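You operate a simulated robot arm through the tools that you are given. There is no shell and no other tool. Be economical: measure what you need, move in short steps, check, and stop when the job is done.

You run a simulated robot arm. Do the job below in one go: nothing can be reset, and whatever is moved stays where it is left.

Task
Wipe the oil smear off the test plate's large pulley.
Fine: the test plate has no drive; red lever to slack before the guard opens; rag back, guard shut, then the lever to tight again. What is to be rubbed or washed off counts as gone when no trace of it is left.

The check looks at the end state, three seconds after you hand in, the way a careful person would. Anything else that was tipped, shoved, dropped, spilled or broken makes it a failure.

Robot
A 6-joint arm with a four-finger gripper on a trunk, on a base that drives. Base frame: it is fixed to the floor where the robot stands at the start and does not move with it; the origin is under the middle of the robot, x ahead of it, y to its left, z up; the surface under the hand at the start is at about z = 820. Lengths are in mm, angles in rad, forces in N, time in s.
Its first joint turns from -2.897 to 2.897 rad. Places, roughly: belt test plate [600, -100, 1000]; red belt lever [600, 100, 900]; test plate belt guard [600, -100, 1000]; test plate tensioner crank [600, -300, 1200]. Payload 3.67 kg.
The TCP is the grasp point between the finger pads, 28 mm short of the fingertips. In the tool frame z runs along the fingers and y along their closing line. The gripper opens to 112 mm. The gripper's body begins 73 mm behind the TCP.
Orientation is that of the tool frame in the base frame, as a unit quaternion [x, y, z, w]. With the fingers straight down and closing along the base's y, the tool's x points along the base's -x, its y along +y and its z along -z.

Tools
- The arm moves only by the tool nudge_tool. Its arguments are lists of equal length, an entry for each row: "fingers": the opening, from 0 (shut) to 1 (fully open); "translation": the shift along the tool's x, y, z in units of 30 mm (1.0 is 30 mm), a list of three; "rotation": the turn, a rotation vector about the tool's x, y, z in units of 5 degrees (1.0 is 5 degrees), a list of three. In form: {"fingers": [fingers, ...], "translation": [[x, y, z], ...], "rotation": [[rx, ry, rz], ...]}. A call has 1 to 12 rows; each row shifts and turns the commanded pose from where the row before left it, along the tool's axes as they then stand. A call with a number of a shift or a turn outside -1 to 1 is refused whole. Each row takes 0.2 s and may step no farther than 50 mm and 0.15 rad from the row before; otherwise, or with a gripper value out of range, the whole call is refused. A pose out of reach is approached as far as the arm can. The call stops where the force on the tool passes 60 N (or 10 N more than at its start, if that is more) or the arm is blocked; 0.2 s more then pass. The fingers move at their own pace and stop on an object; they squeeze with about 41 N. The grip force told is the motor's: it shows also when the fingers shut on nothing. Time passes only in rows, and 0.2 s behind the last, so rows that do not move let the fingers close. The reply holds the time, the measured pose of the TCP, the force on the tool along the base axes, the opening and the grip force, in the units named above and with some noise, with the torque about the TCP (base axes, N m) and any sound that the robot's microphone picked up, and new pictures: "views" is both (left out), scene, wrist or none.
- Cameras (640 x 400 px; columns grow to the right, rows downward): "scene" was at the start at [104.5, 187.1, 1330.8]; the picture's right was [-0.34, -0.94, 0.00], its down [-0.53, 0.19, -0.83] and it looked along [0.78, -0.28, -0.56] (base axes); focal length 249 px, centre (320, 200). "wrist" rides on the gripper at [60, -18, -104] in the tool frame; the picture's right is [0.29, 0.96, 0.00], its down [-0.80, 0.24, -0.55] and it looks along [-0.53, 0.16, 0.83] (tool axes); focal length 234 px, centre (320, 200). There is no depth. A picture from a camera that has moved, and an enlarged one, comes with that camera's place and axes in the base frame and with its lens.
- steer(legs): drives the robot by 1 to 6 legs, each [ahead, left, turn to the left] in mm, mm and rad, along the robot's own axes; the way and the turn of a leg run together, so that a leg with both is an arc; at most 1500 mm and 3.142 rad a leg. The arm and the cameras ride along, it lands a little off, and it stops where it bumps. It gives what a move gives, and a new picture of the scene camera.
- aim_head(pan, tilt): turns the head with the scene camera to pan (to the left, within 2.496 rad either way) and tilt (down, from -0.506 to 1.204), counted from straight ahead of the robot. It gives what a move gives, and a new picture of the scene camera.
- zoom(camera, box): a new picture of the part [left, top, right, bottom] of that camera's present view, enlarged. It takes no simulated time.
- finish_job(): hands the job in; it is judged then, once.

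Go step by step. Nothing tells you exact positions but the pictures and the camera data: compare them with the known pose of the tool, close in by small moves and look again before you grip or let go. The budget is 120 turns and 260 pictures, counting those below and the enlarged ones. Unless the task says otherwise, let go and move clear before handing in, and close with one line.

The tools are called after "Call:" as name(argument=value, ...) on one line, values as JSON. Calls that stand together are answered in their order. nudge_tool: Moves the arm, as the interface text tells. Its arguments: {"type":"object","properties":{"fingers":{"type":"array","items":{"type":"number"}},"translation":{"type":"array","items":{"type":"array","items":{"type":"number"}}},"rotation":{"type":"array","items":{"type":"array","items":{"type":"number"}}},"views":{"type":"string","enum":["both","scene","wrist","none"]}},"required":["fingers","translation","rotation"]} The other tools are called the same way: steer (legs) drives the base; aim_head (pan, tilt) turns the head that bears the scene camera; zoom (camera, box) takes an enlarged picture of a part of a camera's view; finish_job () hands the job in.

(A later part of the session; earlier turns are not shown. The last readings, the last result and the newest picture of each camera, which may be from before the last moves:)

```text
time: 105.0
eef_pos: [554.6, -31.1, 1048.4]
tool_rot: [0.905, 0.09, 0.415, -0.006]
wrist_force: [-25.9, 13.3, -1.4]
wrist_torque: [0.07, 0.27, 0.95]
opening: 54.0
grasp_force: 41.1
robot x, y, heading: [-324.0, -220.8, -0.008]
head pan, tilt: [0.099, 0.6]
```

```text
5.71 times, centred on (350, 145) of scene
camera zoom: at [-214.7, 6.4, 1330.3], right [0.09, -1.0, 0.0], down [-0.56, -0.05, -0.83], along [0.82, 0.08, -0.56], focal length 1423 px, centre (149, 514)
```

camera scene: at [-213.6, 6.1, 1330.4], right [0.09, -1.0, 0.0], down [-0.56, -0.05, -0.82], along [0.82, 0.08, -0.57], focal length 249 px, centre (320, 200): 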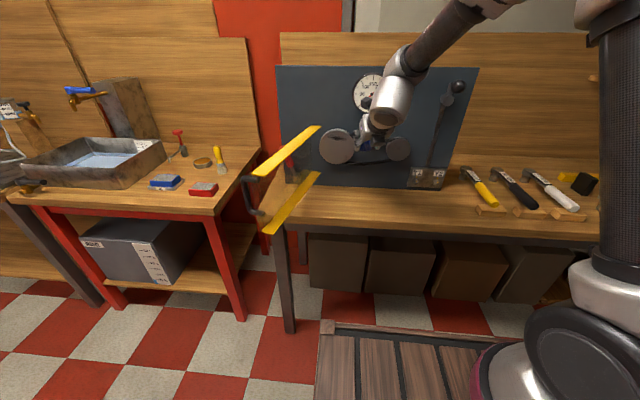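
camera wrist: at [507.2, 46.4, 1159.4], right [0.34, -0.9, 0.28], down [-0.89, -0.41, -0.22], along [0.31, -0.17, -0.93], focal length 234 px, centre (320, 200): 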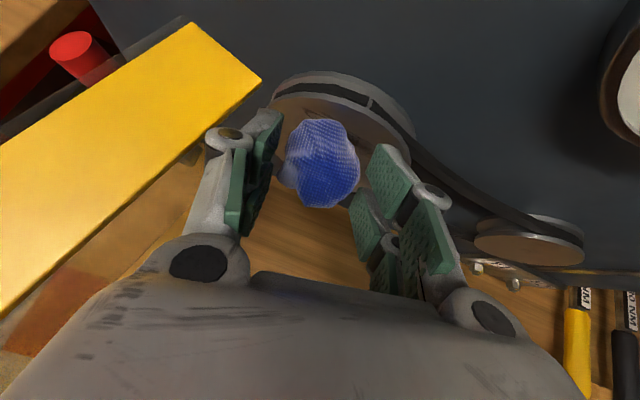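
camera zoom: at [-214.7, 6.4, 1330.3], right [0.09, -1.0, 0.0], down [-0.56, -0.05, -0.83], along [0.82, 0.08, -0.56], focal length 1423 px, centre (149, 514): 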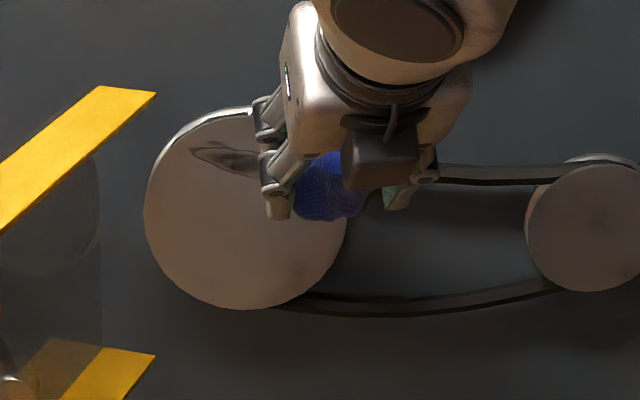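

Fading with each stroke. I'll do a full cycle in one call, 5 mm higher.

Call:
nudge_tool(fingers=[0, 0, 0, 0, 0, 0, 0, 0, 0, 0, 0, 0], translation=[[-0.188, -0.055, -0.227], [0.13, 0.009, -0.11], [0.156, -0.98, 0.085], [0.156, -0.98, 0.085], [0.063, 0.018, 0.076], [0.035, 0.01, 0.042], [-0.055, 0.396, -0.026], [-0.055, 0.396, -0.026], [-0.055, 0.396, -0.026], [-0.055, 0.396, -0.026], [-0.055, 0.396, -0.026], [0, 0, 0]], rotation=[[0, 0, 0], [0, 0, 0], [0, 0, 0], [0, 0, 0], [0, 0, 0], [0, 0, 0], [0, 0, 0], [0, 0, 0], [0, 0, 0], [0, 0, 0], [0, 0, 0], [0, 0, 0]], views="none")

Call:
zoom(camera="scene", box=[300, 110, 400, 180])

```text
time: 107.6
eef_pos: [552.6, -31.1, 1055.5]
tool_rot: [0.905, 0.088, 0.416, -0.005]
wrist_force: [0.5, 0.4, -0.7]
wrist_torque: [0.02, 0.0, -0.02]
opening: 53.6
grasp_force: 41.2
robot x, y, heading: [-326.1, -220.8, -0.008]
head pan, tilt: [0.099, 0.6]
```

```text
5.71 times, centred on (350, 145) of scene
camera zoom: at [-213.6, 5.8, 1330.4], right [0.09, -1.0, 0.0], down [-0.56, -0.05, -0.82], along [0.82, 0.08, -0.57], focal length 1423 px, centre (149, 514)
```

zoom: 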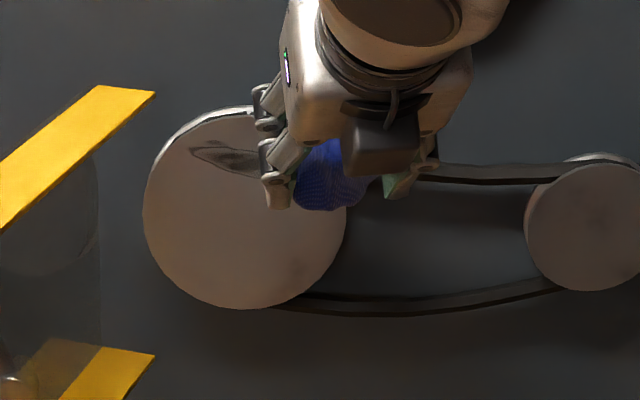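

No contact that time at the right end; I'll repeat with 2 mm more push.

Call:
nudge_tool(fingers=[0, 0, 0, 0, 0, 0, 0, 0, 0, 0, 0], translation=[[-0.063, -0.018, -0.076], [0.156, -0.98, 0.085], [0.156, -0.98, 0.085], [0.06, 0.018, 0.073], [0.04, 0.012, 0.049], [-0.05, 0.397, -0.019], [-0.05, 0.397, -0.019], [-0.05, 0.397, -0.019], [-0.05, 0.397, -0.019], [-0.05, 0.397, -0.019], [0, 0, 0]], rotation=[[0, 0, 0], [0, 0, 0], [0, 0, 0], [0, 0, 0], [0, 0, 0], [0, 0, 0], [0, 0, 0], [0, 0, 0], [0, 0, 0], [0, 0, 0], [0, 0, 0]], views="none")

Call:
zoom(camera="scene", box=[300, 110, 400, 180])

```text
time: 109.8
eef_pos: [554.3, -18.9, 1053.9]
tool_rot: [0.905, 0.091, 0.415, -0.008]
wrist_force: [-20.8, 3.8, 6.3]
wrist_torque: [0.06, -0.15, 0.27]
opening: 53.2
grasp_force: 40.9
robot x, y, heading: [-324.7, -217.3, -0.007]
head pan, tilt: [0.099, 0.6]
stopped in row 10: the force on the tool passed its limit at 62 N (the readings are from after the stop); the commanded pose is now the measured one
```

```text
5.71 times, centred on (350, 145) of scene
camera zoom: at [-215.6, 6.3, 1330.5], right [0.09, -1.0, 0.0], down [-0.56, -0.05, -0.83], along [0.82, 0.08, -0.56], focal length 1423 px, centre (149, 514)
```

zoom: 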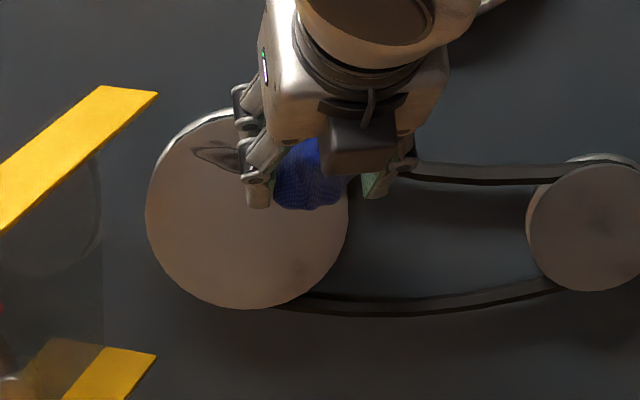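

Call:
nudge_tool(fingers=[0, 0, 0, 0, 0, 0, 0, 0, 0, 0, 0], translation=[[-0.1, -0.029, -0.12], [0.13, -0.8, 0.07], [0.13, -0.8, 0.07], [0.05, 0.015, 0.06], [0, 0, 0], [-0.053, 0.396, -0.023], [-0.053, 0.396, -0.023], [-0.053, 0.396, -0.023], [-0.053, 0.396, -0.023], [-0.053, 0.396, -0.023], [-0.053, 0.396, -0.023]], rotation=[[0, 0, 0], [0, 0, 0], [0, 0, 0], [0, 0, 0], [0, 0, 0], [0, 0, 0], [0, 0, 0], [0, 0, 0], [0, 0, 0], [0, 0, 0], [0, 0, 0]], views="none")

Call:
zoom(camera="wrist", box=[170, 0, 410, 150])

Call:
zoom(camera="scene", box=[300, 110, 400, 180])

```text
time: 112.2
eef_pos: [554.5, -42.2, 1051.6]
tool_rot: [0.905, 0.092, 0.415, -0.008]
wrist_force: [-21.3, 14.5, -1.4]
wrist_torque: [0.06, 0.25, 0.84]
opening: 52.8
grasp_force: 41.1
robot x, y, heading: [-324.8, -216.2, -0.008]
head pan, tilt: [0.099, 0.6]
```

```text
2.67 times, centred on (290, 75) of wrist
camera zoom: at [510.7, -24.7, 1165.7], right [0.35, -0.9, 0.28], down [-0.88, -0.41, -0.22], along [0.31, -0.17, -0.94], focal length 624 px, centre (400, 533)
```

zoom: 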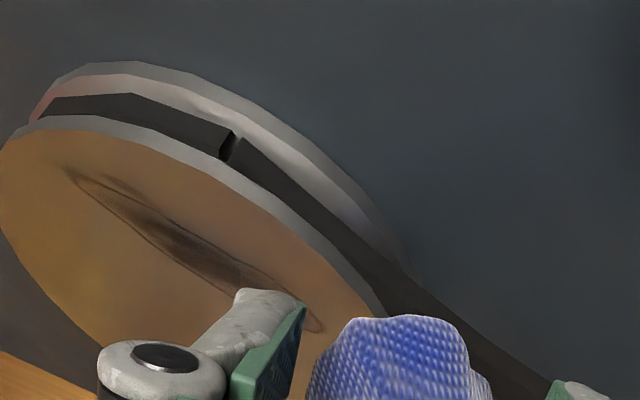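

```text
5.71 times, centred on (350, 145) of scene
camera zoom: at [-215.3, 7.0, 1330.3], right [0.09, -1.0, 0.0], down [-0.56, -0.05, -0.83], along [0.82, 0.08, -0.56], focal length 1423 px, centre (149, 514)
```

zoom: 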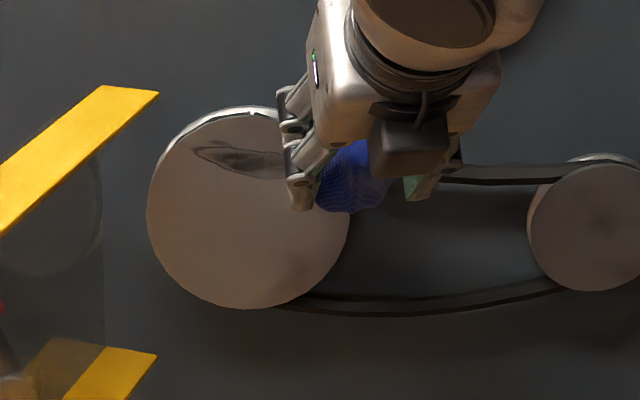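

Triangulating from three wrist views puts the smear at x≈601, from [y 52, z 1030] to [y -12, z 1019]. By the rag's shape its contact is ~14 mm below the TCP, so I've been too high; I'll stroke at TCP z≈1039.

Call:
nudge_tool(fingers=[0, 0, 0, 0, 0, 0, 0, 0, 0, 0, 0, 0], translation=[[-0.188, -0.055, -0.227], [-0.254, -0.018, 0.215], [0.156, -0.95, 0.085], [0.156, -0.95, 0.085], [0.06, -0.3, 0.03], [0.063, 0.018, 0.076], [0.02, 0.006, 0.024], [-0.053, 0.396, -0.023], [-0.053, 0.396, -0.023], [-0.053, 0.396, -0.023], [-0.053, 0.396, -0.023], [-0.053, 0.396, -0.023]], rotation=[[0, 0, 0], [0, 0, 0], [0, 0, 0], [0, 0, 0], [0, 0, 0], [0, 0, 0], [0, 0, 0], [0, 0, 0], [0, 0, 0], [0, 0, 0], [0, 0, 0], [0, 0, 0]], views="none")

Call:
zoom(camera="wrist", box=[170, 0, 410, 150])

```text
time: 114.8
eef_pos: [552.7, -35.9, 1044.0]
tool_rot: [0.905, 0.091, 0.415, -0.007]
wrist_force: [-14.6, 7.7, -0.8]
wrist_torque: [0.06, 0.15, 0.49]
opening: 52.8
grasp_force: 41.4
robot x, y, heading: [-326.8, -215.3, -0.001]
head pan, tilt: [0.099, 0.6]
```

```text
2.67 times, centred on (290, 75) of wrist
camera zoom: at [510.5, -18.4, 1156.3], right [0.35, -0.9, 0.28], down [-0.88, -0.41, -0.22], along [0.31, -0.17, -0.94], focal length 624 px, centre (400, 533)
```

zoom: 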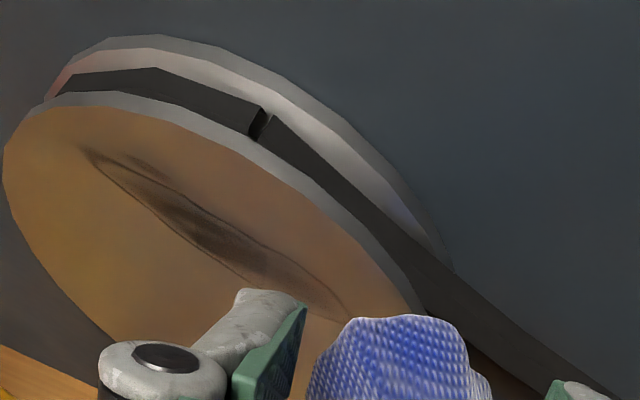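

Call:
nudge_tool(fingers=[0, 0, 0, 0, 0, 0, 0, 0, 0, 0, 0, 0], translation=[[-0.188, -0.055, -0.227], [-0.254, -0.018, 0.215], [0.156, -0.95, 0.085], [0.156, -0.95, 0.085], [0.04, -0.2, 0.02], [0.07, 0.02, 0.085], [0.03, 0.009, 0.036], [-0.053, 0.396, -0.023], [-0.053, 0.396, -0.023], [-0.053, 0.396, -0.023], [-0.053, 0.396, -0.023], [-0.053, 0.396, -0.023]], rotation=[[0, 0, 0], [0, 0, 0], [0, 0, 0], [0, 0, 0], [0, 0, 0], [0, 0, 0], [0, 0, 0], [0, 0, 0], [0, 0, 0], [0, 0, 0], [0, 0, 0], [0, 0, 0]], views="none")

Call:
zoom(camera="wrist", box=[170, 0, 410, 150])

```text
time: 117.4
eef_pos: [553.3, -32.6, 1036.7]
tool_rot: [0.905, 0.091, 0.416, -0.009]
wrist_force: [-17.1, 12.5, 4.1]
wrist_torque: [0.11, -0.13, 0.72]
opening: 52.6
grasp_force: 41.1
robot x, y, heading: [-327.1, -219.2, -0.004]
head pan, tilt: [0.099, 0.6]
```

```text
2.67 times, centred on (290, 75) of wrist
camera zoom: at [510.0, -15.8, 1148.3], right [0.35, -0.9, 0.28], down [-0.88, -0.41, -0.23], along [0.32, -0.17, -0.93], focal length 624 px, centre (400, 533)
```

zoom: 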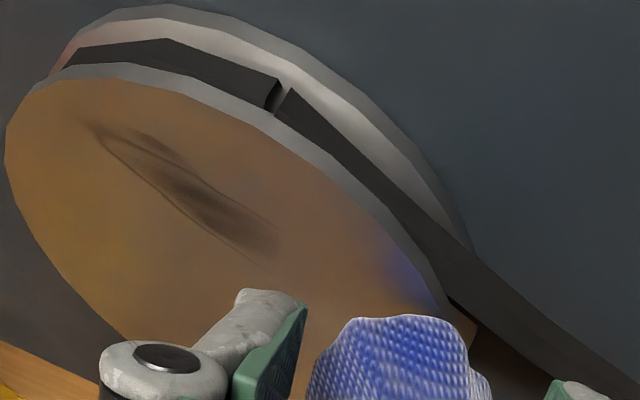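

The right end of the smear is wiped off now. The left part lacked pressure, so I'll repeat with 2 mm more push at the left and 4 mm higher.

Call:
nudge_tool(fingers=[0, 0, 0, 0, 0, 0, 0, 0, 0, 0, 0, 0], translation=[[-0.188, -0.055, -0.227], [0.1, 0.007, -0.086], [0.156, -0.95, 0.085], [0.156, -0.95, 0.085], [0.04, -0.2, 0.02], [0.07, 0.02, 0.085], [0.082, 0.024, 0.099], [-0.057, 0.396, -0.028], [-0.057, 0.396, -0.028], [-0.057, 0.396, -0.028], [-0.057, 0.396, -0.028], [-0.057, 0.396, -0.028]], rotation=[[0, 0, 0], [0, 0, 0], [0, 0, 0], [0, 0, 0], [0, 0, 0], [0, 0, 0], [0, 0, 0], [0, 0, 0], [0, 0, 0], [0, 0, 0], [0, 0, 0], [0, 0, 0]], views="none")

Call:
zoom(camera="wrist", box=[170, 0, 410, 150])

```text
time: 120.0
eef_pos: [553.8, -27.2, 1040.2]
tool_rot: [0.904, 0.091, 0.417, -0.008]
wrist_force: [-24.6, 9.7, 10.0]
wrist_torque: [0.13, -0.26, 0.6]
opening: 52.4
grasp_force: 40.4
robot x, y, heading: [-323.9, -220.8, -0.009]
head pan, tilt: [0.099, 0.6]
```

```text
2.67 times, centred on (290, 75) of wrist
camera zoom: at [509.9, -11.0, 1152.6], right [0.35, -0.9, 0.28], down [-0.88, -0.41, -0.23], along [0.32, -0.17, -0.93], focal length 624 px, centre (400, 533)
```

zoom: 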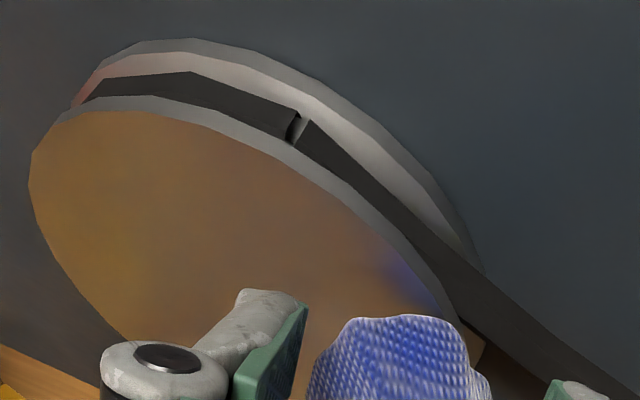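

The face looks clean. I'll back away and check it from both cameras.

Call:
nudge_tool(fingers=[0, 0, 0, 0, 0, 0], translation=[[-0.4, -0.12, -0.48], [-0.6, -0.18, -0.72], [-0.14, 0.9, -0.08], [-0.14, 0.9, -0.08], [-0.14, 0.9, -0.08], [0, 0, 0]], rotation=[[0, 0, 0], [0, 0, 0], [0, 0, 0], [0, 0, 0], [0, 0, 0], [0, 0, 0]], views="both")

Call:
zoom(camera="scene", box=[300, 110, 400, 180])

Call:
zoom(camera="wrist", box=[80, 0, 320, 150])

```text
time: 121.4
eef_pos: [506.5, -109.7, 1037.8]
tool_rot: [0.905, 0.09, 0.415, -0.007]
wrist_force: [0.5, -0.5, -1.1]
wrist_torque: [-0.01, 0.03, 0.02]
opening: 52.1
grasp_force: 41.0
robot x, y, heading: [-326.9, -221.1, -0.001]
head pan, tilt: [0.099, 0.6]
camera scene: at [-214.3, 6.2, 1330.4], right [0.09, -1.0, 0.0], down [-0.56, -0.05, -0.82], along [0.82, 0.08, -0.57], focal length 249 px, centre (320, 200)
camera wrist: at [462.8, -93.2, 1149.8], right [0.35, -0.9, 0.28], down [-0.88, -0.41, -0.22], along [0.31, -0.17, -0.94], focal length 234 px, centre (320, 200)
```

scene: 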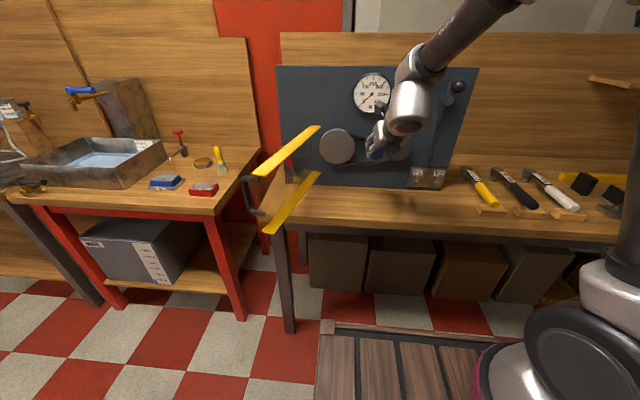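
wrist: 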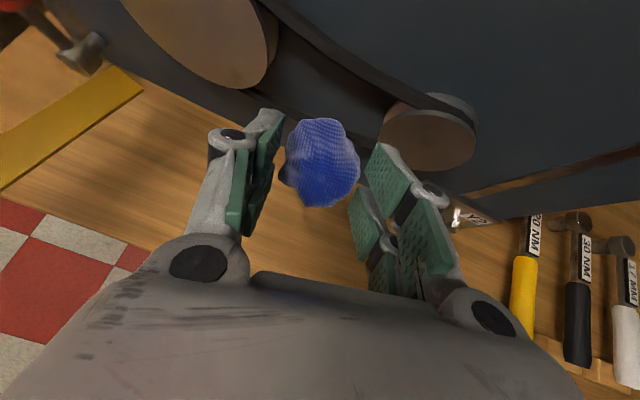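

```text
5.71 times, centred on (350, 145) of scene
camera zoom: at [-214.3, 6.2, 1330.4], right [0.09, -1.0, 0.0], down [-0.56, -0.05, -0.82], along [0.82, 0.08, -0.57], focal length 1423 px, centre (149, 514)
```

zoom: 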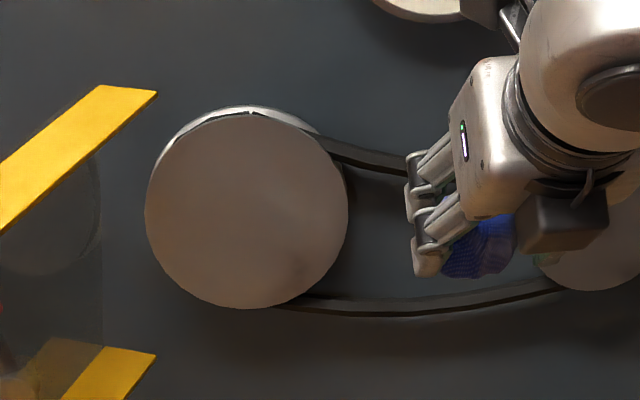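

```text
2.67 times, centred on (200, 75) of wrist
camera zoom: at [462.8, -93.2, 1149.8], right [0.35, -0.9, 0.28], down [-0.88, -0.41, -0.22], along [0.31, -0.17, -0.94], focal length 624 px, centre (640, 533)
```

zoom: 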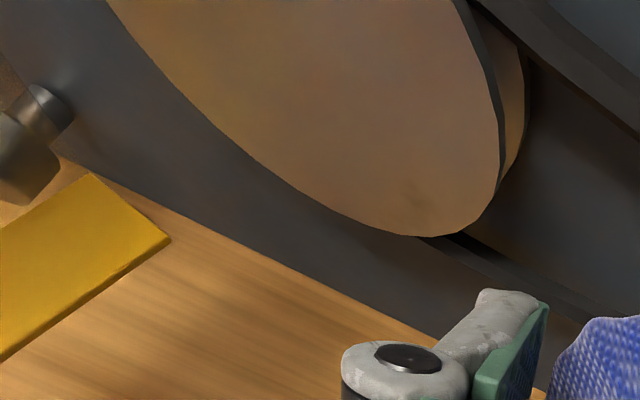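

The pulley is clean. Now to return the rag: drive right for a freer arm pose, then undo the yaw and pitch to the grasp orientation.

Call:
steer(legs=[[-40, 0, 0], [0, -110, 0]])

Call:
nudge_tool(fingers=[0, 0, 0, 0, 0, 0, 0, 0, 0, 0], translation=[[0, 0, 0], [0, 0, 0], [0, 0, 0], [0, 0, 0], [0, 0, 0], [0, 0, 0], [0, 0, 0], [0, 0, 0], [0, 0, 0], [0, 0, 0]], rotation=[[-0.67, 0, 0.55], [-0.67, 0, 0.55], [-0.67, 0, 0.55], [0, -1, 0], [0, -1, 0], [0, -1, 0], [0, -1, 0], [0, -1, 0], [0, -0.85, 0], [0, 0, 0]], views="wrist")

```text
time: 123.0
eef_pos: [466.6, -217.4, 1038.2]
tool_rot: [0.906, 0.091, 0.414, -0.007]
wrist_force: [-0.5, -0.1, -0.8]
wrist_torque: [0.01, 0.01, 0.0]
opening: 52.0
grasp_force: 40.9
robot x, y, heading: [-362.2, -325.9, -0.007]
head pan, tilt: [0.099, 0.6]
camera scene: at [-255.0, -101.7, 1330.4], right [0.09, -1.0, 0.0], down [-0.56, -0.05, -0.83], along [0.82, 0.08, -0.57], focal length 249 px, centre (320, 200)
```

scene: 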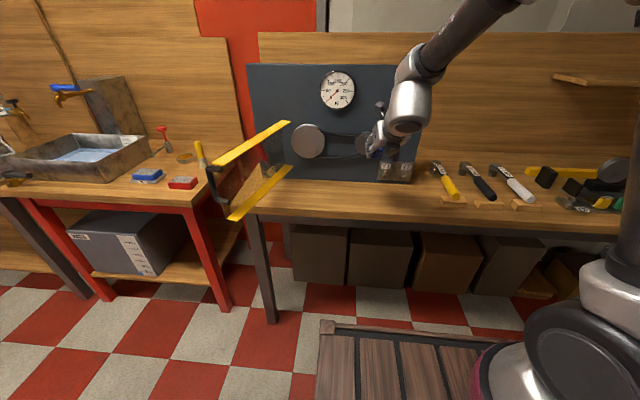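

```text
time: 125.2
eef_pos: [465.2, -216.8, 1037.0]
tool_rot: [0.983, -0.021, 0.179, 0.043]
wrist_force: [0.2, 0.1, -0.2]
wrist_torque: [-0.02, 0.02, 0.02]
opening: 51.5
grasp_force: 41.1
robot x, y, heading: [-368.0, -325.1, -0.007]
head pan, tilt: [0.099, 0.6]
camera wrist: at [485.3, -192.3, 1153.8], right [0.21, -0.96, 0.17], down [-0.95, -0.17, 0.25], along [-0.21, -0.22, -0.95], focal length 234 px, centre (320, 200)
```

wrist: 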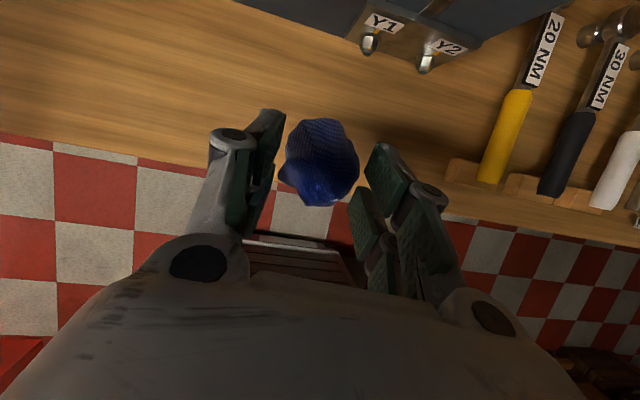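

Rag still held. Lower over its original spot (≈[470, -207]).

Call:
nudge_tool(fingers=[0, 0, 0, 0, 0, 0], translation=[[-0.19, -0.23, -0.07], [-0.354, 0, 0.935], [-0.354, 0, 0.935], [-0.354, 0, 0.935], [-0.354, 0, 0.935], [-0.354, 0, 0.935]], rotation=[[0, 0, 0], [0, 0, 0], [0, 0, 0], [0, 0, 0], [0, 0, 0], [0, 0, 0]], views="both")

Call:
zoom(camera="scene", box=[330, 140, 430, 210])

```text
time: 126.6
eef_pos: [458.8, -220.3, 885.8]
tool_rot: [0.983, -0.021, 0.177, 0.037]
wrist_force: [-0.5, 0.1, 0.4]
wrist_torque: [-0.01, 0.04, -0.01]
opening: 51.4
grasp_force: 40.7
robot x, y, heading: [-364.1, -324.7, -0.011]
head pan, tilt: [0.099, 0.6]
camera scene: at [-255.3, -101.7, 1330.4], right [0.09, -1.0, 0.0], down [-0.56, -0.05, -0.83], along [0.82, 0.08, -0.56], focal length 249 px, centre (320, 200)
camera wrist: at [478.9, -196.7, 1003.3], right [0.22, -0.96, 0.16], down [-0.95, -0.17, 0.25], along [-0.22, -0.21, -0.95], focal length 234 px, centre (320, 200)
```

scene: 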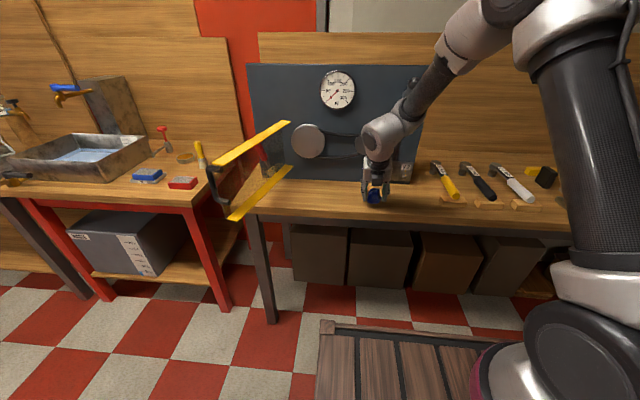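
wrist: 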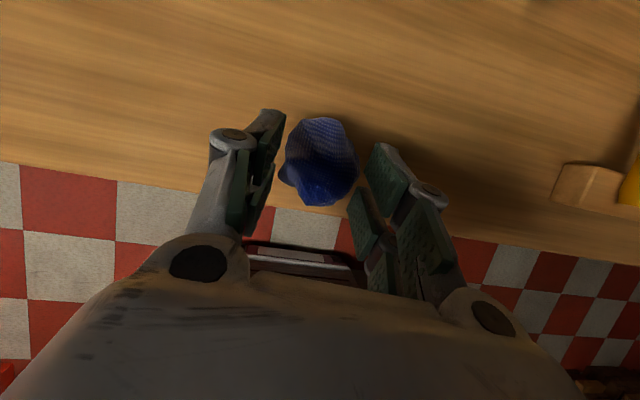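

```text
5.71 times, centred on (380, 175) of scene
camera zoom: at [-255.3, -101.7, 1330.4], right [0.09, -1.0, 0.0], down [-0.56, -0.05, -0.83], along [0.82, 0.08, -0.56], focal length 1423 px, centre (-23, 343)
```

zoom: 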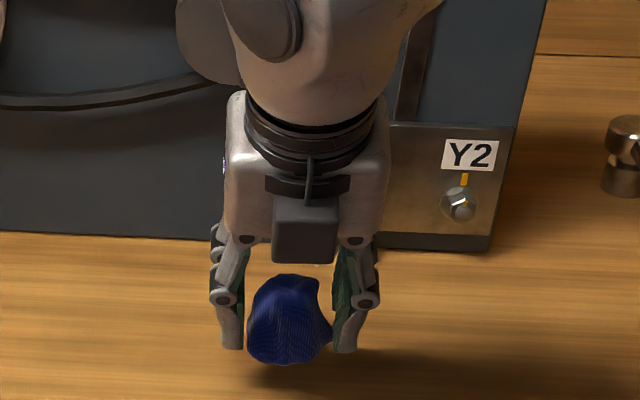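

I'll correct 10 mm to the left and lower gently until it touches.

Call:
nudge_tool(fingers=[0, 0, 0, 0, 0], translation=[[0, -0.33, 0], [-0.14, 0, 0.374], [-0.1, 0, 0.25], [-0.05, 0, 0.14], [0, 0, 0]], rotation=[[0, 0, 0], [0, 0, 0], [0, 0, 0], [0, 0, 0], [0, 0, 0]], views="none")

```text
time: 127.8
eef_pos: [460.1, -210.9, 867.1]
tool_rot: [0.982, -0.021, 0.182, 0.036]
wrist_force: [15.1, -4.4, 51.4]
wrist_torque: [-0.33, 0.22, 0.1]
opening: 52.3
grasp_force: 41.2
robot x, y, heading: [-364.3, -326.4, -0.005]
head pan, tilt: [0.099, 0.6]
```

Touched down firmly. Relieve 3 mm and open slowly.

Call:
nudge_tool(fingers=[0, 0.48, 0.52, 0.6, 0.7, 0.75], translation=[[0.03, 0, -0.09], [0, 0, 0], [0, 0, 0], [0, 0, 0], [0, 0, 0], [0, 0, 0]], rotation=[[0, 0, 0], [0, 0, 0], [0, 0, 0], [0, 0, 0], [0, 0, 0], [0, 0, 0]], views="wrist")

```text
time: 129.2
eef_pos: [458.1, -211.3, 865.5]
tool_rot: [0.983, -0.021, 0.177, 0.038]
wrist_force: [-0.2, 0.0, 0.1]
wrist_torque: [0.03, 0.03, -0.01]
opening: 83.9
grasp_force: 0.1
robot x, y, heading: [-365.9, -327.6, -0.011]
head pan, tilt: [0.099, 0.6]
camera wrist: at [478.8, -187.6, 981.9], right [0.22, -0.96, 0.16], down [-0.95, -0.17, 0.26], along [-0.22, -0.21, -0.95], focal length 234 px, centre (320, 200)
```

wrist: 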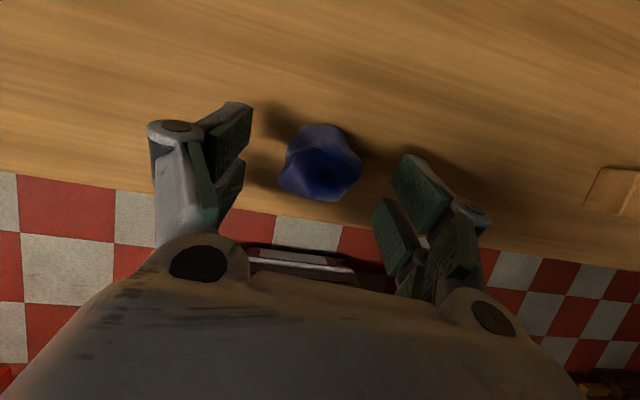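

The rag stands upright back at about [469, -214]. Raise the hand straight up.

Call:
nudge_tool(fingers=[0.75, 0.75, 0.75, 0.75, 0.75, 0.75], translation=[[0.348, 0, -0.937], [0.348, 0, -0.937], [0.348, 0, -0.937], [0.348, 0, -0.937], [0.348, 0, -0.937], [0.348, 0, -0.937]], rotation=[[0, 0, 0], [0, 0, 0], [0, 0, 0], [0, 0, 0], [0, 0, 0], [0, 0, 0]], views="both")

Call:
zoom(camera="scene", box=[200, 100, 440, 240])

```text
time: 130.6
eef_pos: [457.5, -198.5, 1044.8]
tool_rot: [0.983, -0.021, 0.178, 0.04]
wrist_force: [0.8, -0.1, -1.0]
wrist_torque: [0.01, 0.03, -0.01]
opening: 84.0
grasp_force: 0.1
robot x, y, heading: [-362.8, -326.8, -0.005]
head pan, tilt: [0.099, 0.6]
camera scene: at [-254.8, -101.6, 1330.4], right [0.09, -1.0, 0.0], down [-0.56, -0.05, -0.82], along [0.82, 0.08, -0.57], focal length 249 px, centre (320, 200)
camera wrist: at [477.7, -174.1, 1160.6], right [0.22, -0.96, 0.17], down [-0.95, -0.17, 0.25], along [-0.22, -0.22, -0.95], focal length 234 px, centre (320, 200)
```

scene: 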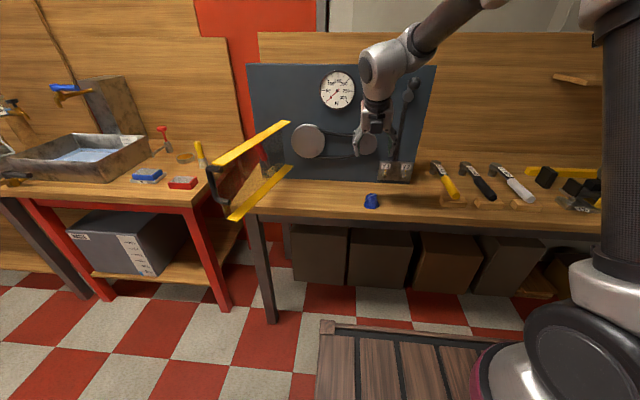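
wrist: 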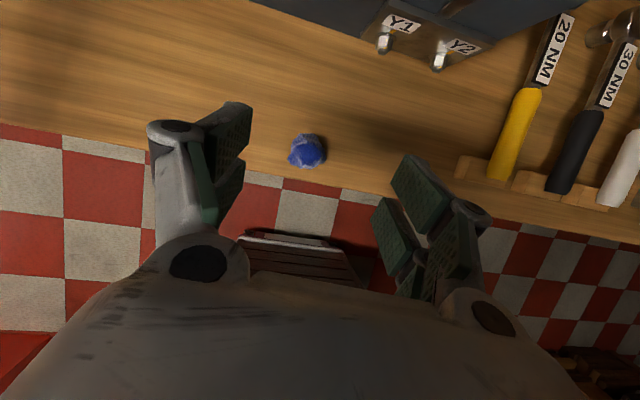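

```text
2.67 times, centred on (320, 170) of scene
camera zoom: at [-254.8, -101.6, 1330.4], right [0.09, -1.0, 0.0], down [-0.56, -0.05, -0.82], along [0.82, 0.08, -0.57], focal length 664 px, centre (320, 280)
```

zoom: 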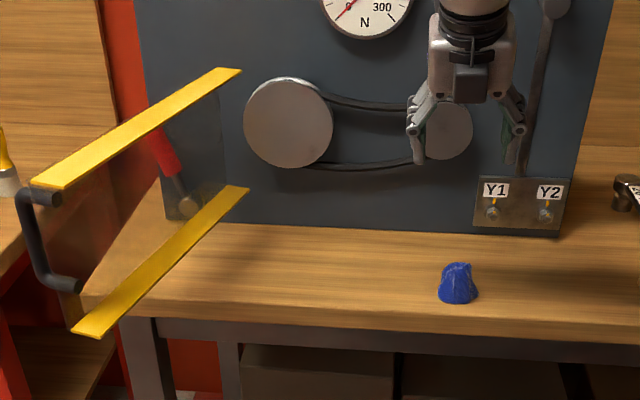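

Rag is back upright. For closing the guard I'll go over it to its outer (left) side: pitch up, raise, then drive.

Call:
nudge_tool(fingers=[0.5, 0.3, 0, 0, 0, 0, 0, 0, 0, 0, 0, 0], translation=[[0, 0, 0], [0, 0, 0], [0, 0, 0], [0, 0, 0], [0, 0, 0], [0, 0, 0], [0, 0, 0], [0, 0, 0], [0.71, 0, -0.71], [0.904, 0, -0.428], [0.904, 0, -0.428], [0.904, 0, -0.428]], rotation=[[0, 1, 0], [0, 1, 0], [0, 1, 0], [0, 1, 0], [0, 1, 0], [0, 1, 0], [0, 1, 0], [0, 1, 0], [0, 1, 0], [0, 0, 0], [0, 0, 0], [0, 0, 0]], views="none")

Call:
steer(legs=[[-110, 0, 0]])

```text
time: 133.2
eef_pos: [450.0, -192.5, 1163.2]
tool_rot: [0.841, -0.005, 0.539, 0.043]
wrist_force: [0.3, -0.2, -1.2]
wrist_torque: [-0.02, -0.01, 0.02]
opening: 0.1
grasp_force: 35.4
robot x, y, heading: [-364.0, -327.8, -0.009]
head pan, tilt: [0.099, 0.6]
```

```text
time: 134.4
eef_pos: [337.6, -191.5, 1164.1]
tool_rot: [0.841, -0.005, 0.54, 0.044]
wrist_force: [-0.8, 0.0, 0.7]
wrist_torque: [-0.02, 0.01, 0.02]
opening: 0.0
grasp_force: 36.1
robot x, y, heading: [-480.7, -326.9, -0.002]
head pan, tilt: [0.099, 0.6]
camera scene: at [-366.5, -100.9, 1330.4], right [0.09, -1.0, 0.0], down [-0.56, -0.05, -0.83], along [0.82, 0.08, -0.56], focal length 249 px, centre (320, 200)
```

scene: 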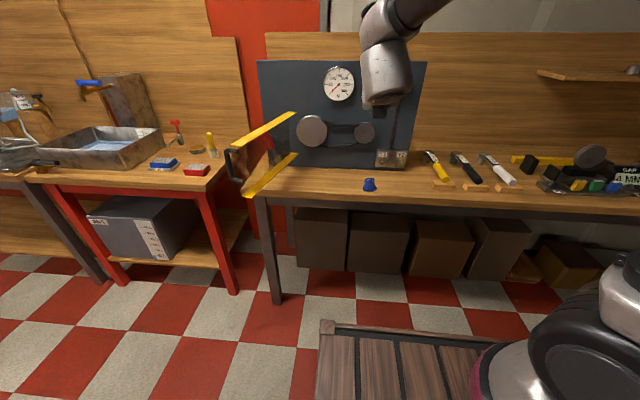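

Call:
steer(legs=[[0, 300, 0]])

Call:
nudge_tool(fingers=[0, 0, 0, 0, 0, 0], translation=[[0, -0.95, 0], [0, -0.95, 0], [0, -0.95, 0], [0, -0.95, 0], [0, -0.95, 0], [0, 0, 0]], rotation=[[0, 0, 0], [0, 0, 0], [0, 0, 0], [0, 0, 0], [0, 0, 0], [0, 0, 0]], views="both")

```text
time: 136.4
eef_pos: [338.7, 104.6, 1163.6]
tool_rot: [0.841, -0.001, 0.539, 0.04]
wrist_force: [-0.1, -0.2, 0.1]
wrist_torque: [0.0, 0.03, 0.0]
opening: 0.1
grasp_force: 35.7
robot x, y, heading: [-476.4, -37.5, 0.004]
head pan, tilt: [0.099, 0.6]
camera scene: at [-367.3, 190.3, 1330.4], right [0.1, -0.99, 0.0], down [-0.56, -0.06, -0.83], along [0.82, 0.08, -0.56], focal length 249 px, centre (320, 200)
```

scene: 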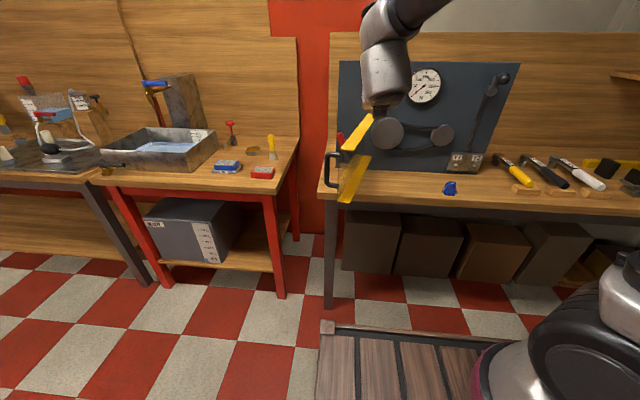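

```text
time: 137.8
eef_pos: [343.8, 246.2, 1152.1]
tool_rot: [0.841, -0.002, 0.539, 0.041]
wrist_force: [0.0, -0.6, -0.2]
wrist_torque: [0.0, 0.02, 0.0]
opening: 0.0
grasp_force: 35.7
robot x, y, heading: [-473.4, -40.0, 0.002]
head pan, tilt: [0.099, 0.6]
camera scene: at [-367.4, 190.2, 1330.4], right [0.1, -0.99, 0.0], down [-0.56, -0.06, -0.83], along [0.82, 0.08, -0.56], focal length 249 px, centre (320, 200)
camera wrist: at [274.9, 273.5, 1248.1], right [0.08, -0.94, 0.33], down [-0.85, -0.23, -0.48], along [0.53, -0.24, -0.82], focal length 234 px, centre (320, 200)
```

scene: 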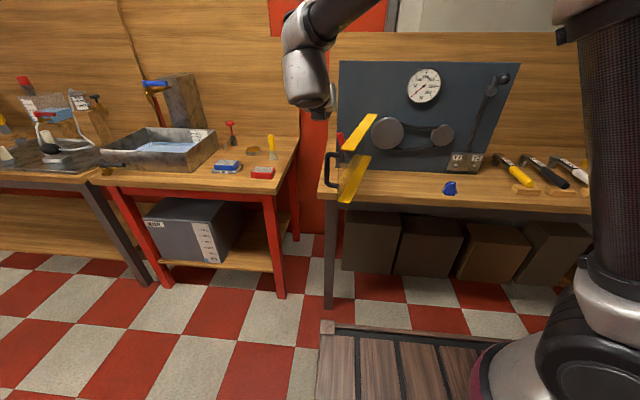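
wrist: 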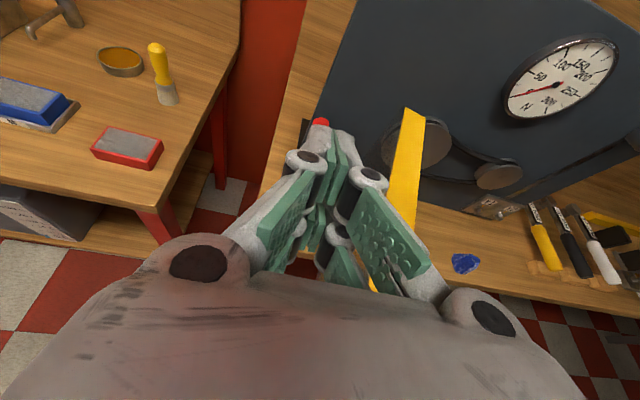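

The guard stands at about 97°. I'll yaw the tool 40° to the right so the fingertips lead, and lower beside the guard's outer face.

Call:
nudge_tool(fingers=[0, 0, 0, 0, 0, 0, 0, 0, 0, 0, 0, 0], translation=[[0, 0, 0], [0, 0, 0], [0, 0, 0], [0, 0, 0], [0, 0, 0], [0, 0, 0], [0, 0, 0], [0, 0, 0], [-0.904, 0, 0.428], [-0.904, 0, 0.428], [-0.904, 0, 0.428], [-0.904, 0, 0.428]], rotation=[[-0.904, 0, 0.428], [-0.904, 0, 0.428], [-0.904, 0, 0.428], [-0.904, 0, 0.428], [-0.904, 0, 0.428], [-0.904, 0, 0.428], [-0.904, 0, 0.428], [-0.904, 0, 0.428], [0, 0, 0], [0, 0, 0], [0, 0, 0], [0, 0, 0]], views="both")

```text
time: 140.4
eef_pos: [343.8, 240.4, 1036.6]
tool_rot: [0.778, -0.292, 0.512, 0.219]
wrist_force: [0.0, 0.4, 0.6]
wrist_torque: [0.01, 0.01, 0.03]
opening: 0.0
grasp_force: 35.8
robot x, y, heading: [-477.0, -37.3, 0.005]
head pan, tilt: [0.099, 0.6]
camera scene: at [-367.5, 190.2, 1330.4], right [0.1, -0.99, 0.0], down [-0.56, -0.06, -0.83], along [0.82, 0.08, -0.56], focal length 249 px, centre (320, 200)
camera wrist: at [304.3, 305.8, 1130.2], right [-0.56, -0.77, 0.31], down [-0.78, 0.36, -0.52], along [0.29, -0.53, -0.8], focal length 234 px, centre (320, 200)
```

scene: 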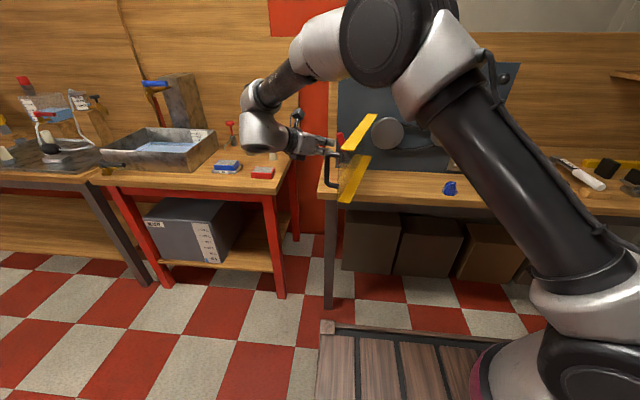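
wrist: 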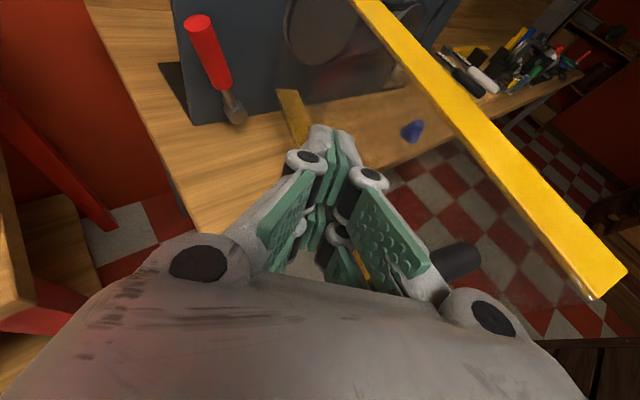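

Fingers face the guard's outer panel, handle to their right. Lower 25 mm and push right gently.

Call:
nudge_tool(fingers=[0, 0, 0, 0, 0, 0, 0, 0, 0, 0], translation=[[-0.77, -0.035, 0.315], [0.16, 0.515, 0.448], [0.16, 0.515, 0.448], [0.16, 0.515, 0.448], [0.16, 0.515, 0.448], [0.16, 0.515, 0.448], [0.16, 0.515, 0.448], [0.16, 0.515, 0.448], [0.16, 0.515, 0.448], [0, 0, 0]], rotation=[[0, 0, 0], [0, 0, 0], [0, 0, 0], [0, 0, 0], [0, 0, 0], [0, 0, 0], [0, 0, 0], [0, 0, 0], [0, 0, 0], [0, 0, 0]], views="both")

```text
time: 142.6
eef_pos: [346.5, 70.9, 1011.4]
tool_rot: [0.777, -0.292, 0.512, 0.22]
wrist_force: [0.2, 1.1, -0.2]
wrist_torque: [-0.01, 0.0, -0.01]
opening: 0.1
grasp_force: 35.5
robot x, y, heading: [-480.4, -37.7, 0.007]
head pan, tilt: [0.099, 0.6]
camera scene: at [-367.3, 190.2, 1330.4], right [0.1, -0.99, 0.0], down [-0.56, -0.06, -0.83], along [0.82, 0.08, -0.57], focal length 249 px, centre (320, 200)
camera wrist: at [307.1, 136.5, 1104.7], right [-0.56, -0.77, 0.31], down [-0.78, 0.36, -0.52], along [0.29, -0.53, -0.8], focal length 234 px, centre (320, 200)
```

scene: 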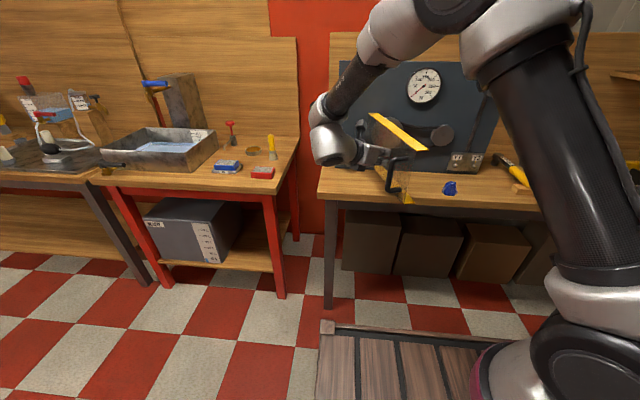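
wrist: 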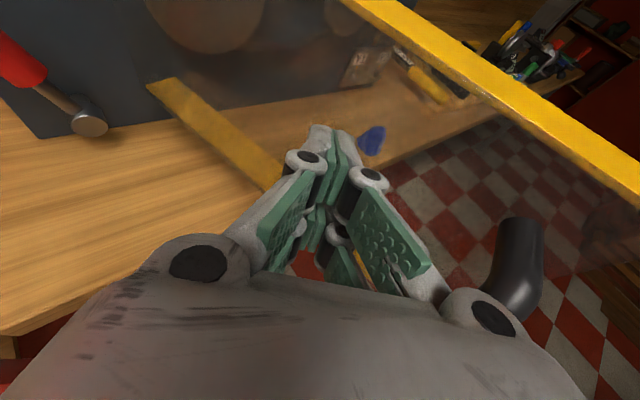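

Call:
nudge_tool(fingers=[0, 0, 0, 0, 0, 0, 0, 0, 0], translation=[[0.216, 0.322, 0.561], [0.216, 0.322, 0.561], [0.216, 0.322, 0.561], [0.239, 0.101, 0.591], [0.239, 0.101, 0.591], [0.239, 0.101, 0.591], [0.239, 0.101, 0.591], [0.239, 0.101, 0.591], [0, 0, 0]], rotation=[[0, 0, 0], [0, 0, 0], [0, 0, 0], [0, 0, 0], [0, 0, 0], [0, 0, 0], [0, 0, 0], [0, 0, 0], [0, 0, 0]], views="both")

```text
time: 144.6
eef_pos: [425.8, -62.9, 1009.5]
tool_rot: [0.777, -0.291, 0.513, 0.219]
wrist_force: [0.1, -0.1, 0.0]
wrist_torque: [0.02, -0.01, 0.02]
opening: 0.1
grasp_force: 35.5
robot x, y, heading: [-478.5, -35.3, 0.005]
head pan, tilt: [0.099, 0.6]
camera scene: at [-367.3, 190.2, 1330.4], right [0.1, -0.99, 0.0], down [-0.56, -0.06, -0.83], along [0.82, 0.08, -0.57], focal length 249 px, centre (320, 200)
camera wrist: at [386.4, 2.4, 1103.1], right [-0.56, -0.77, 0.31], down [-0.78, 0.36, -0.52], along [0.29, -0.53, -0.8], focal length 234 px, centre (320, 200)
```

scene: 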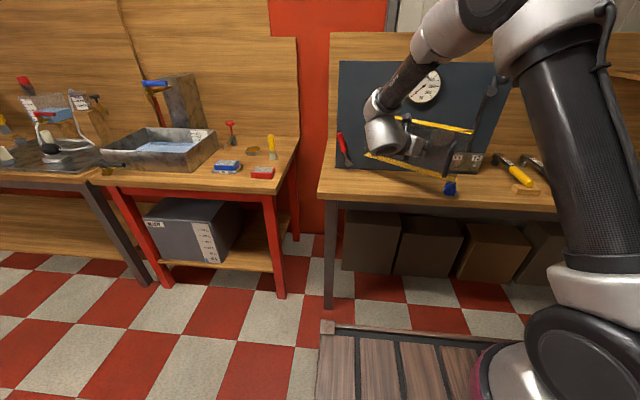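
wrist: 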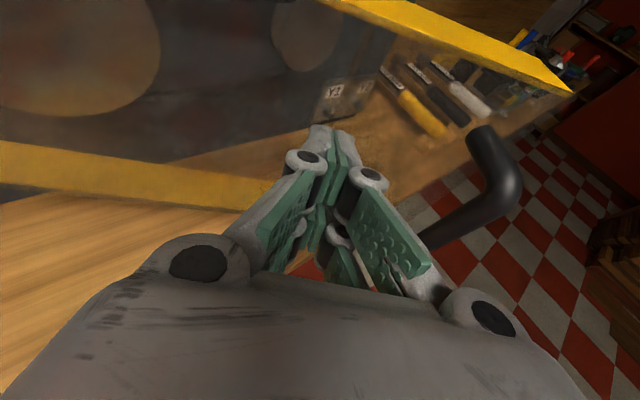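

Call:
nudge_tool(fingers=[0, 0, 0, 0, 0, 0, 0], translation=[[0.233, -0.164, 0.55], [0.233, -0.164, 0.55], [0.233, -0.164, 0.55], [0.233, -0.164, 0.55], [0.115, -0.183, 0.26], [0.115, -0.183, 0.26], [0, 0, 0]], rotation=[[0, 0, 0], [0, 0, 0], [0, 0, 0], [0, 0, 0], [0, 0, 0], [0, 0, 0], [0, 0, 0]], views="both")

```text
time: 146.2
eef_pos: [511.5, -100.0, 1012.0]
tool_rot: [0.777, -0.292, 0.512, 0.219]
wrist_force: [-0.7, -0.4, 0.1]
wrist_torque: [-0.01, 0.0, 0.02]
opening: 0.1
grasp_force: 36.0
robot x, y, heading: [-480.2, -38.3, 0.003]
head pan, tilt: [0.099, 0.6]
camera scene: at [-367.3, 190.2, 1330.4], right [0.1, -0.99, 0.0], down [-0.56, -0.06, -0.83], along [0.82, 0.08, -0.57], focal length 249 px, centre (320, 200)
camera wrist: at [471.9, -35.4, 1104.5], right [-0.56, -0.77, 0.31], down [-0.78, 0.36, -0.52], along [0.29, -0.53, -0.8], focal length 234 px, centre (320, 200)
```

scene: 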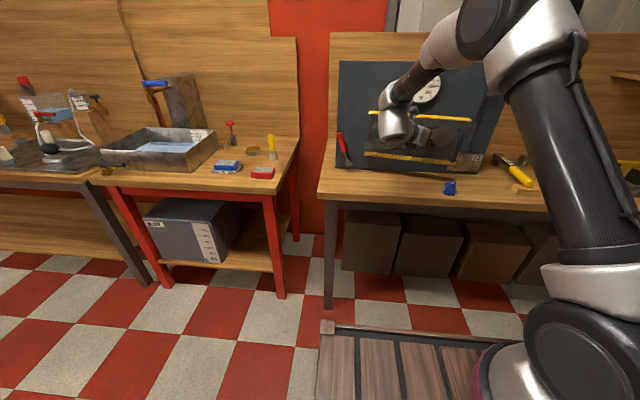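
wrist: 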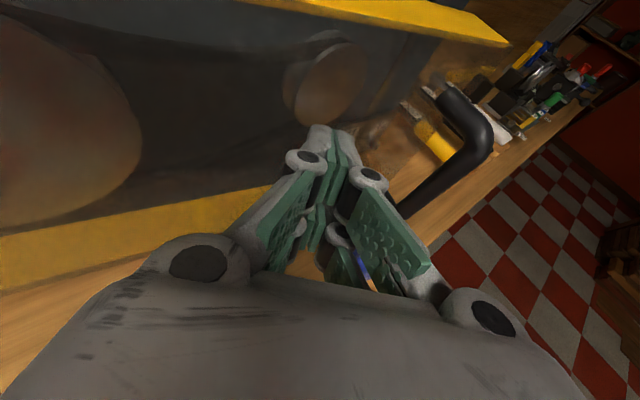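

Nearly shut. Pushing straight in, in small steps.

Call:
nudge_tool(fingers=[0, 0, 0, 0, 0, 0], translation=[[0.061, -0.136, 0.134], [0.061, -0.136, 0.134], [0.061, -0.136, 0.134], [0.061, -0.136, 0.134], [0.061, -0.136, 0.134], [0, 0, 0]], rotation=[[0, 0, 0], [0, 0, 0], [0, 0, 0], [0, 0, 0], [0, 0, 0], [0, 0, 0]], views="both")

Call:
zoom(camera="scene", box=[320, 60, 520, 190])

```text
time: 147.6
eef_pos: [542.2, -99.8, 1010.7]
tool_rot: [0.777, -0.292, 0.512, 0.219]
wrist_force: [-0.2, -0.6, 0.0]
wrist_torque: [0.0, -0.02, -0.02]
opening: 0.0
grasp_force: 35.7
robot x, y, heading: [-475.7, -34.7, 0.005]
head pan, tilt: [0.099, 0.6]
camera scene: at [-367.3, 190.2, 1330.4], right [0.1, -0.99, 0.0], down [-0.56, -0.06, -0.82], along [0.82, 0.08, -0.57], focal length 249 px, centre (320, 200)
camera wrist: at [502.2, -34.7, 1104.5], right [-0.56, -0.77, 0.31], down [-0.78, 0.36, -0.52], along [0.29, -0.53, -0.8], focal length 234 px, centre (320, 200)
```

scene: 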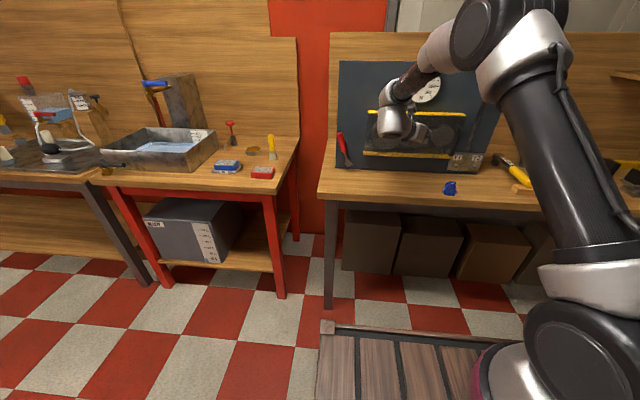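
wrist: 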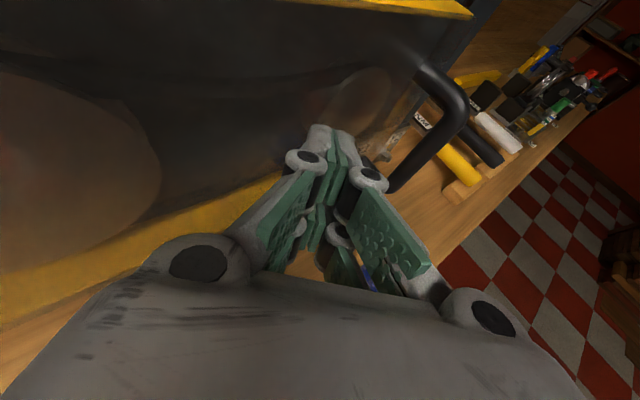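

```text
3.08 times, centred on (420, 125) of scene
camera zoom: at [-367.3, 190.2, 1330.4], right [0.1, -0.99, 0.0], down [-0.56, -0.06, -0.82], along [0.82, 0.08, -0.57], focal length 766 px, centre (12, 431)
```

zoom: 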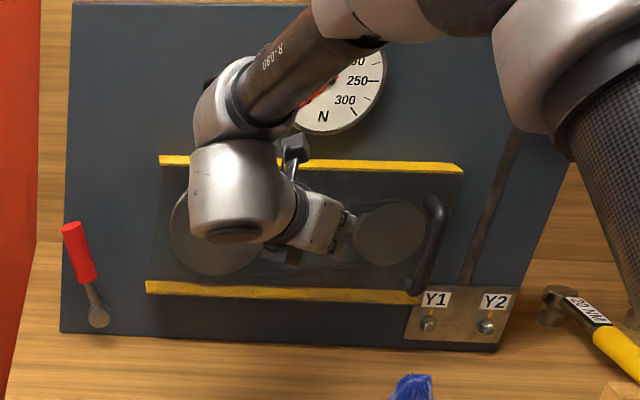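

Call:
nudge_tool(fingers=[0, 0, 0, 0, 0], translation=[[0.05, -0.113, 0.111], [0.05, -0.113, 0.111], [0.05, -0.113, 0.111], [0.05, -0.113, 0.111], [0, 0, 0]], rotation=[[0, 0, 0], [0, 0, 0], [0, 0, 0], [0, 0, 0], [0, 0, 0]], views="wrist")

```text
time: 148.6
eef_pos: [553.0, -100.4, 1009.9]
tool_rot: [0.776, -0.295, 0.51, 0.222]
wrist_force: [-31.2, 3.9, 10.5]
wrist_torque: [-0.17, -0.75, -0.31]
opening: 0.1
grasp_force: 35.8
robot x, y, heading: [-474.1, -38.2, 0.001]
head pan, tilt: [0.099, 0.6]
stopped in row 4: the force on the tool passed its limit at 70 N (the readings are from after the stop); the commanded pose is now the measured one
camera wrist: at [514.5, -34.6, 1103.9], right [-0.57, -0.76, 0.31], down [-0.77, 0.37, -0.52], along [0.28, -0.53, -0.8], focal length 234 px, centre (320, 200)
```

wrist: 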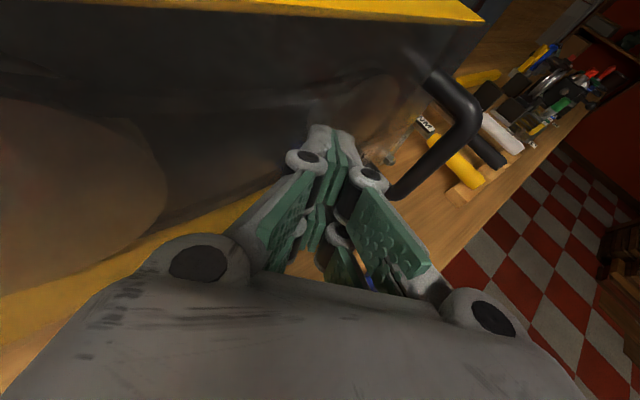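

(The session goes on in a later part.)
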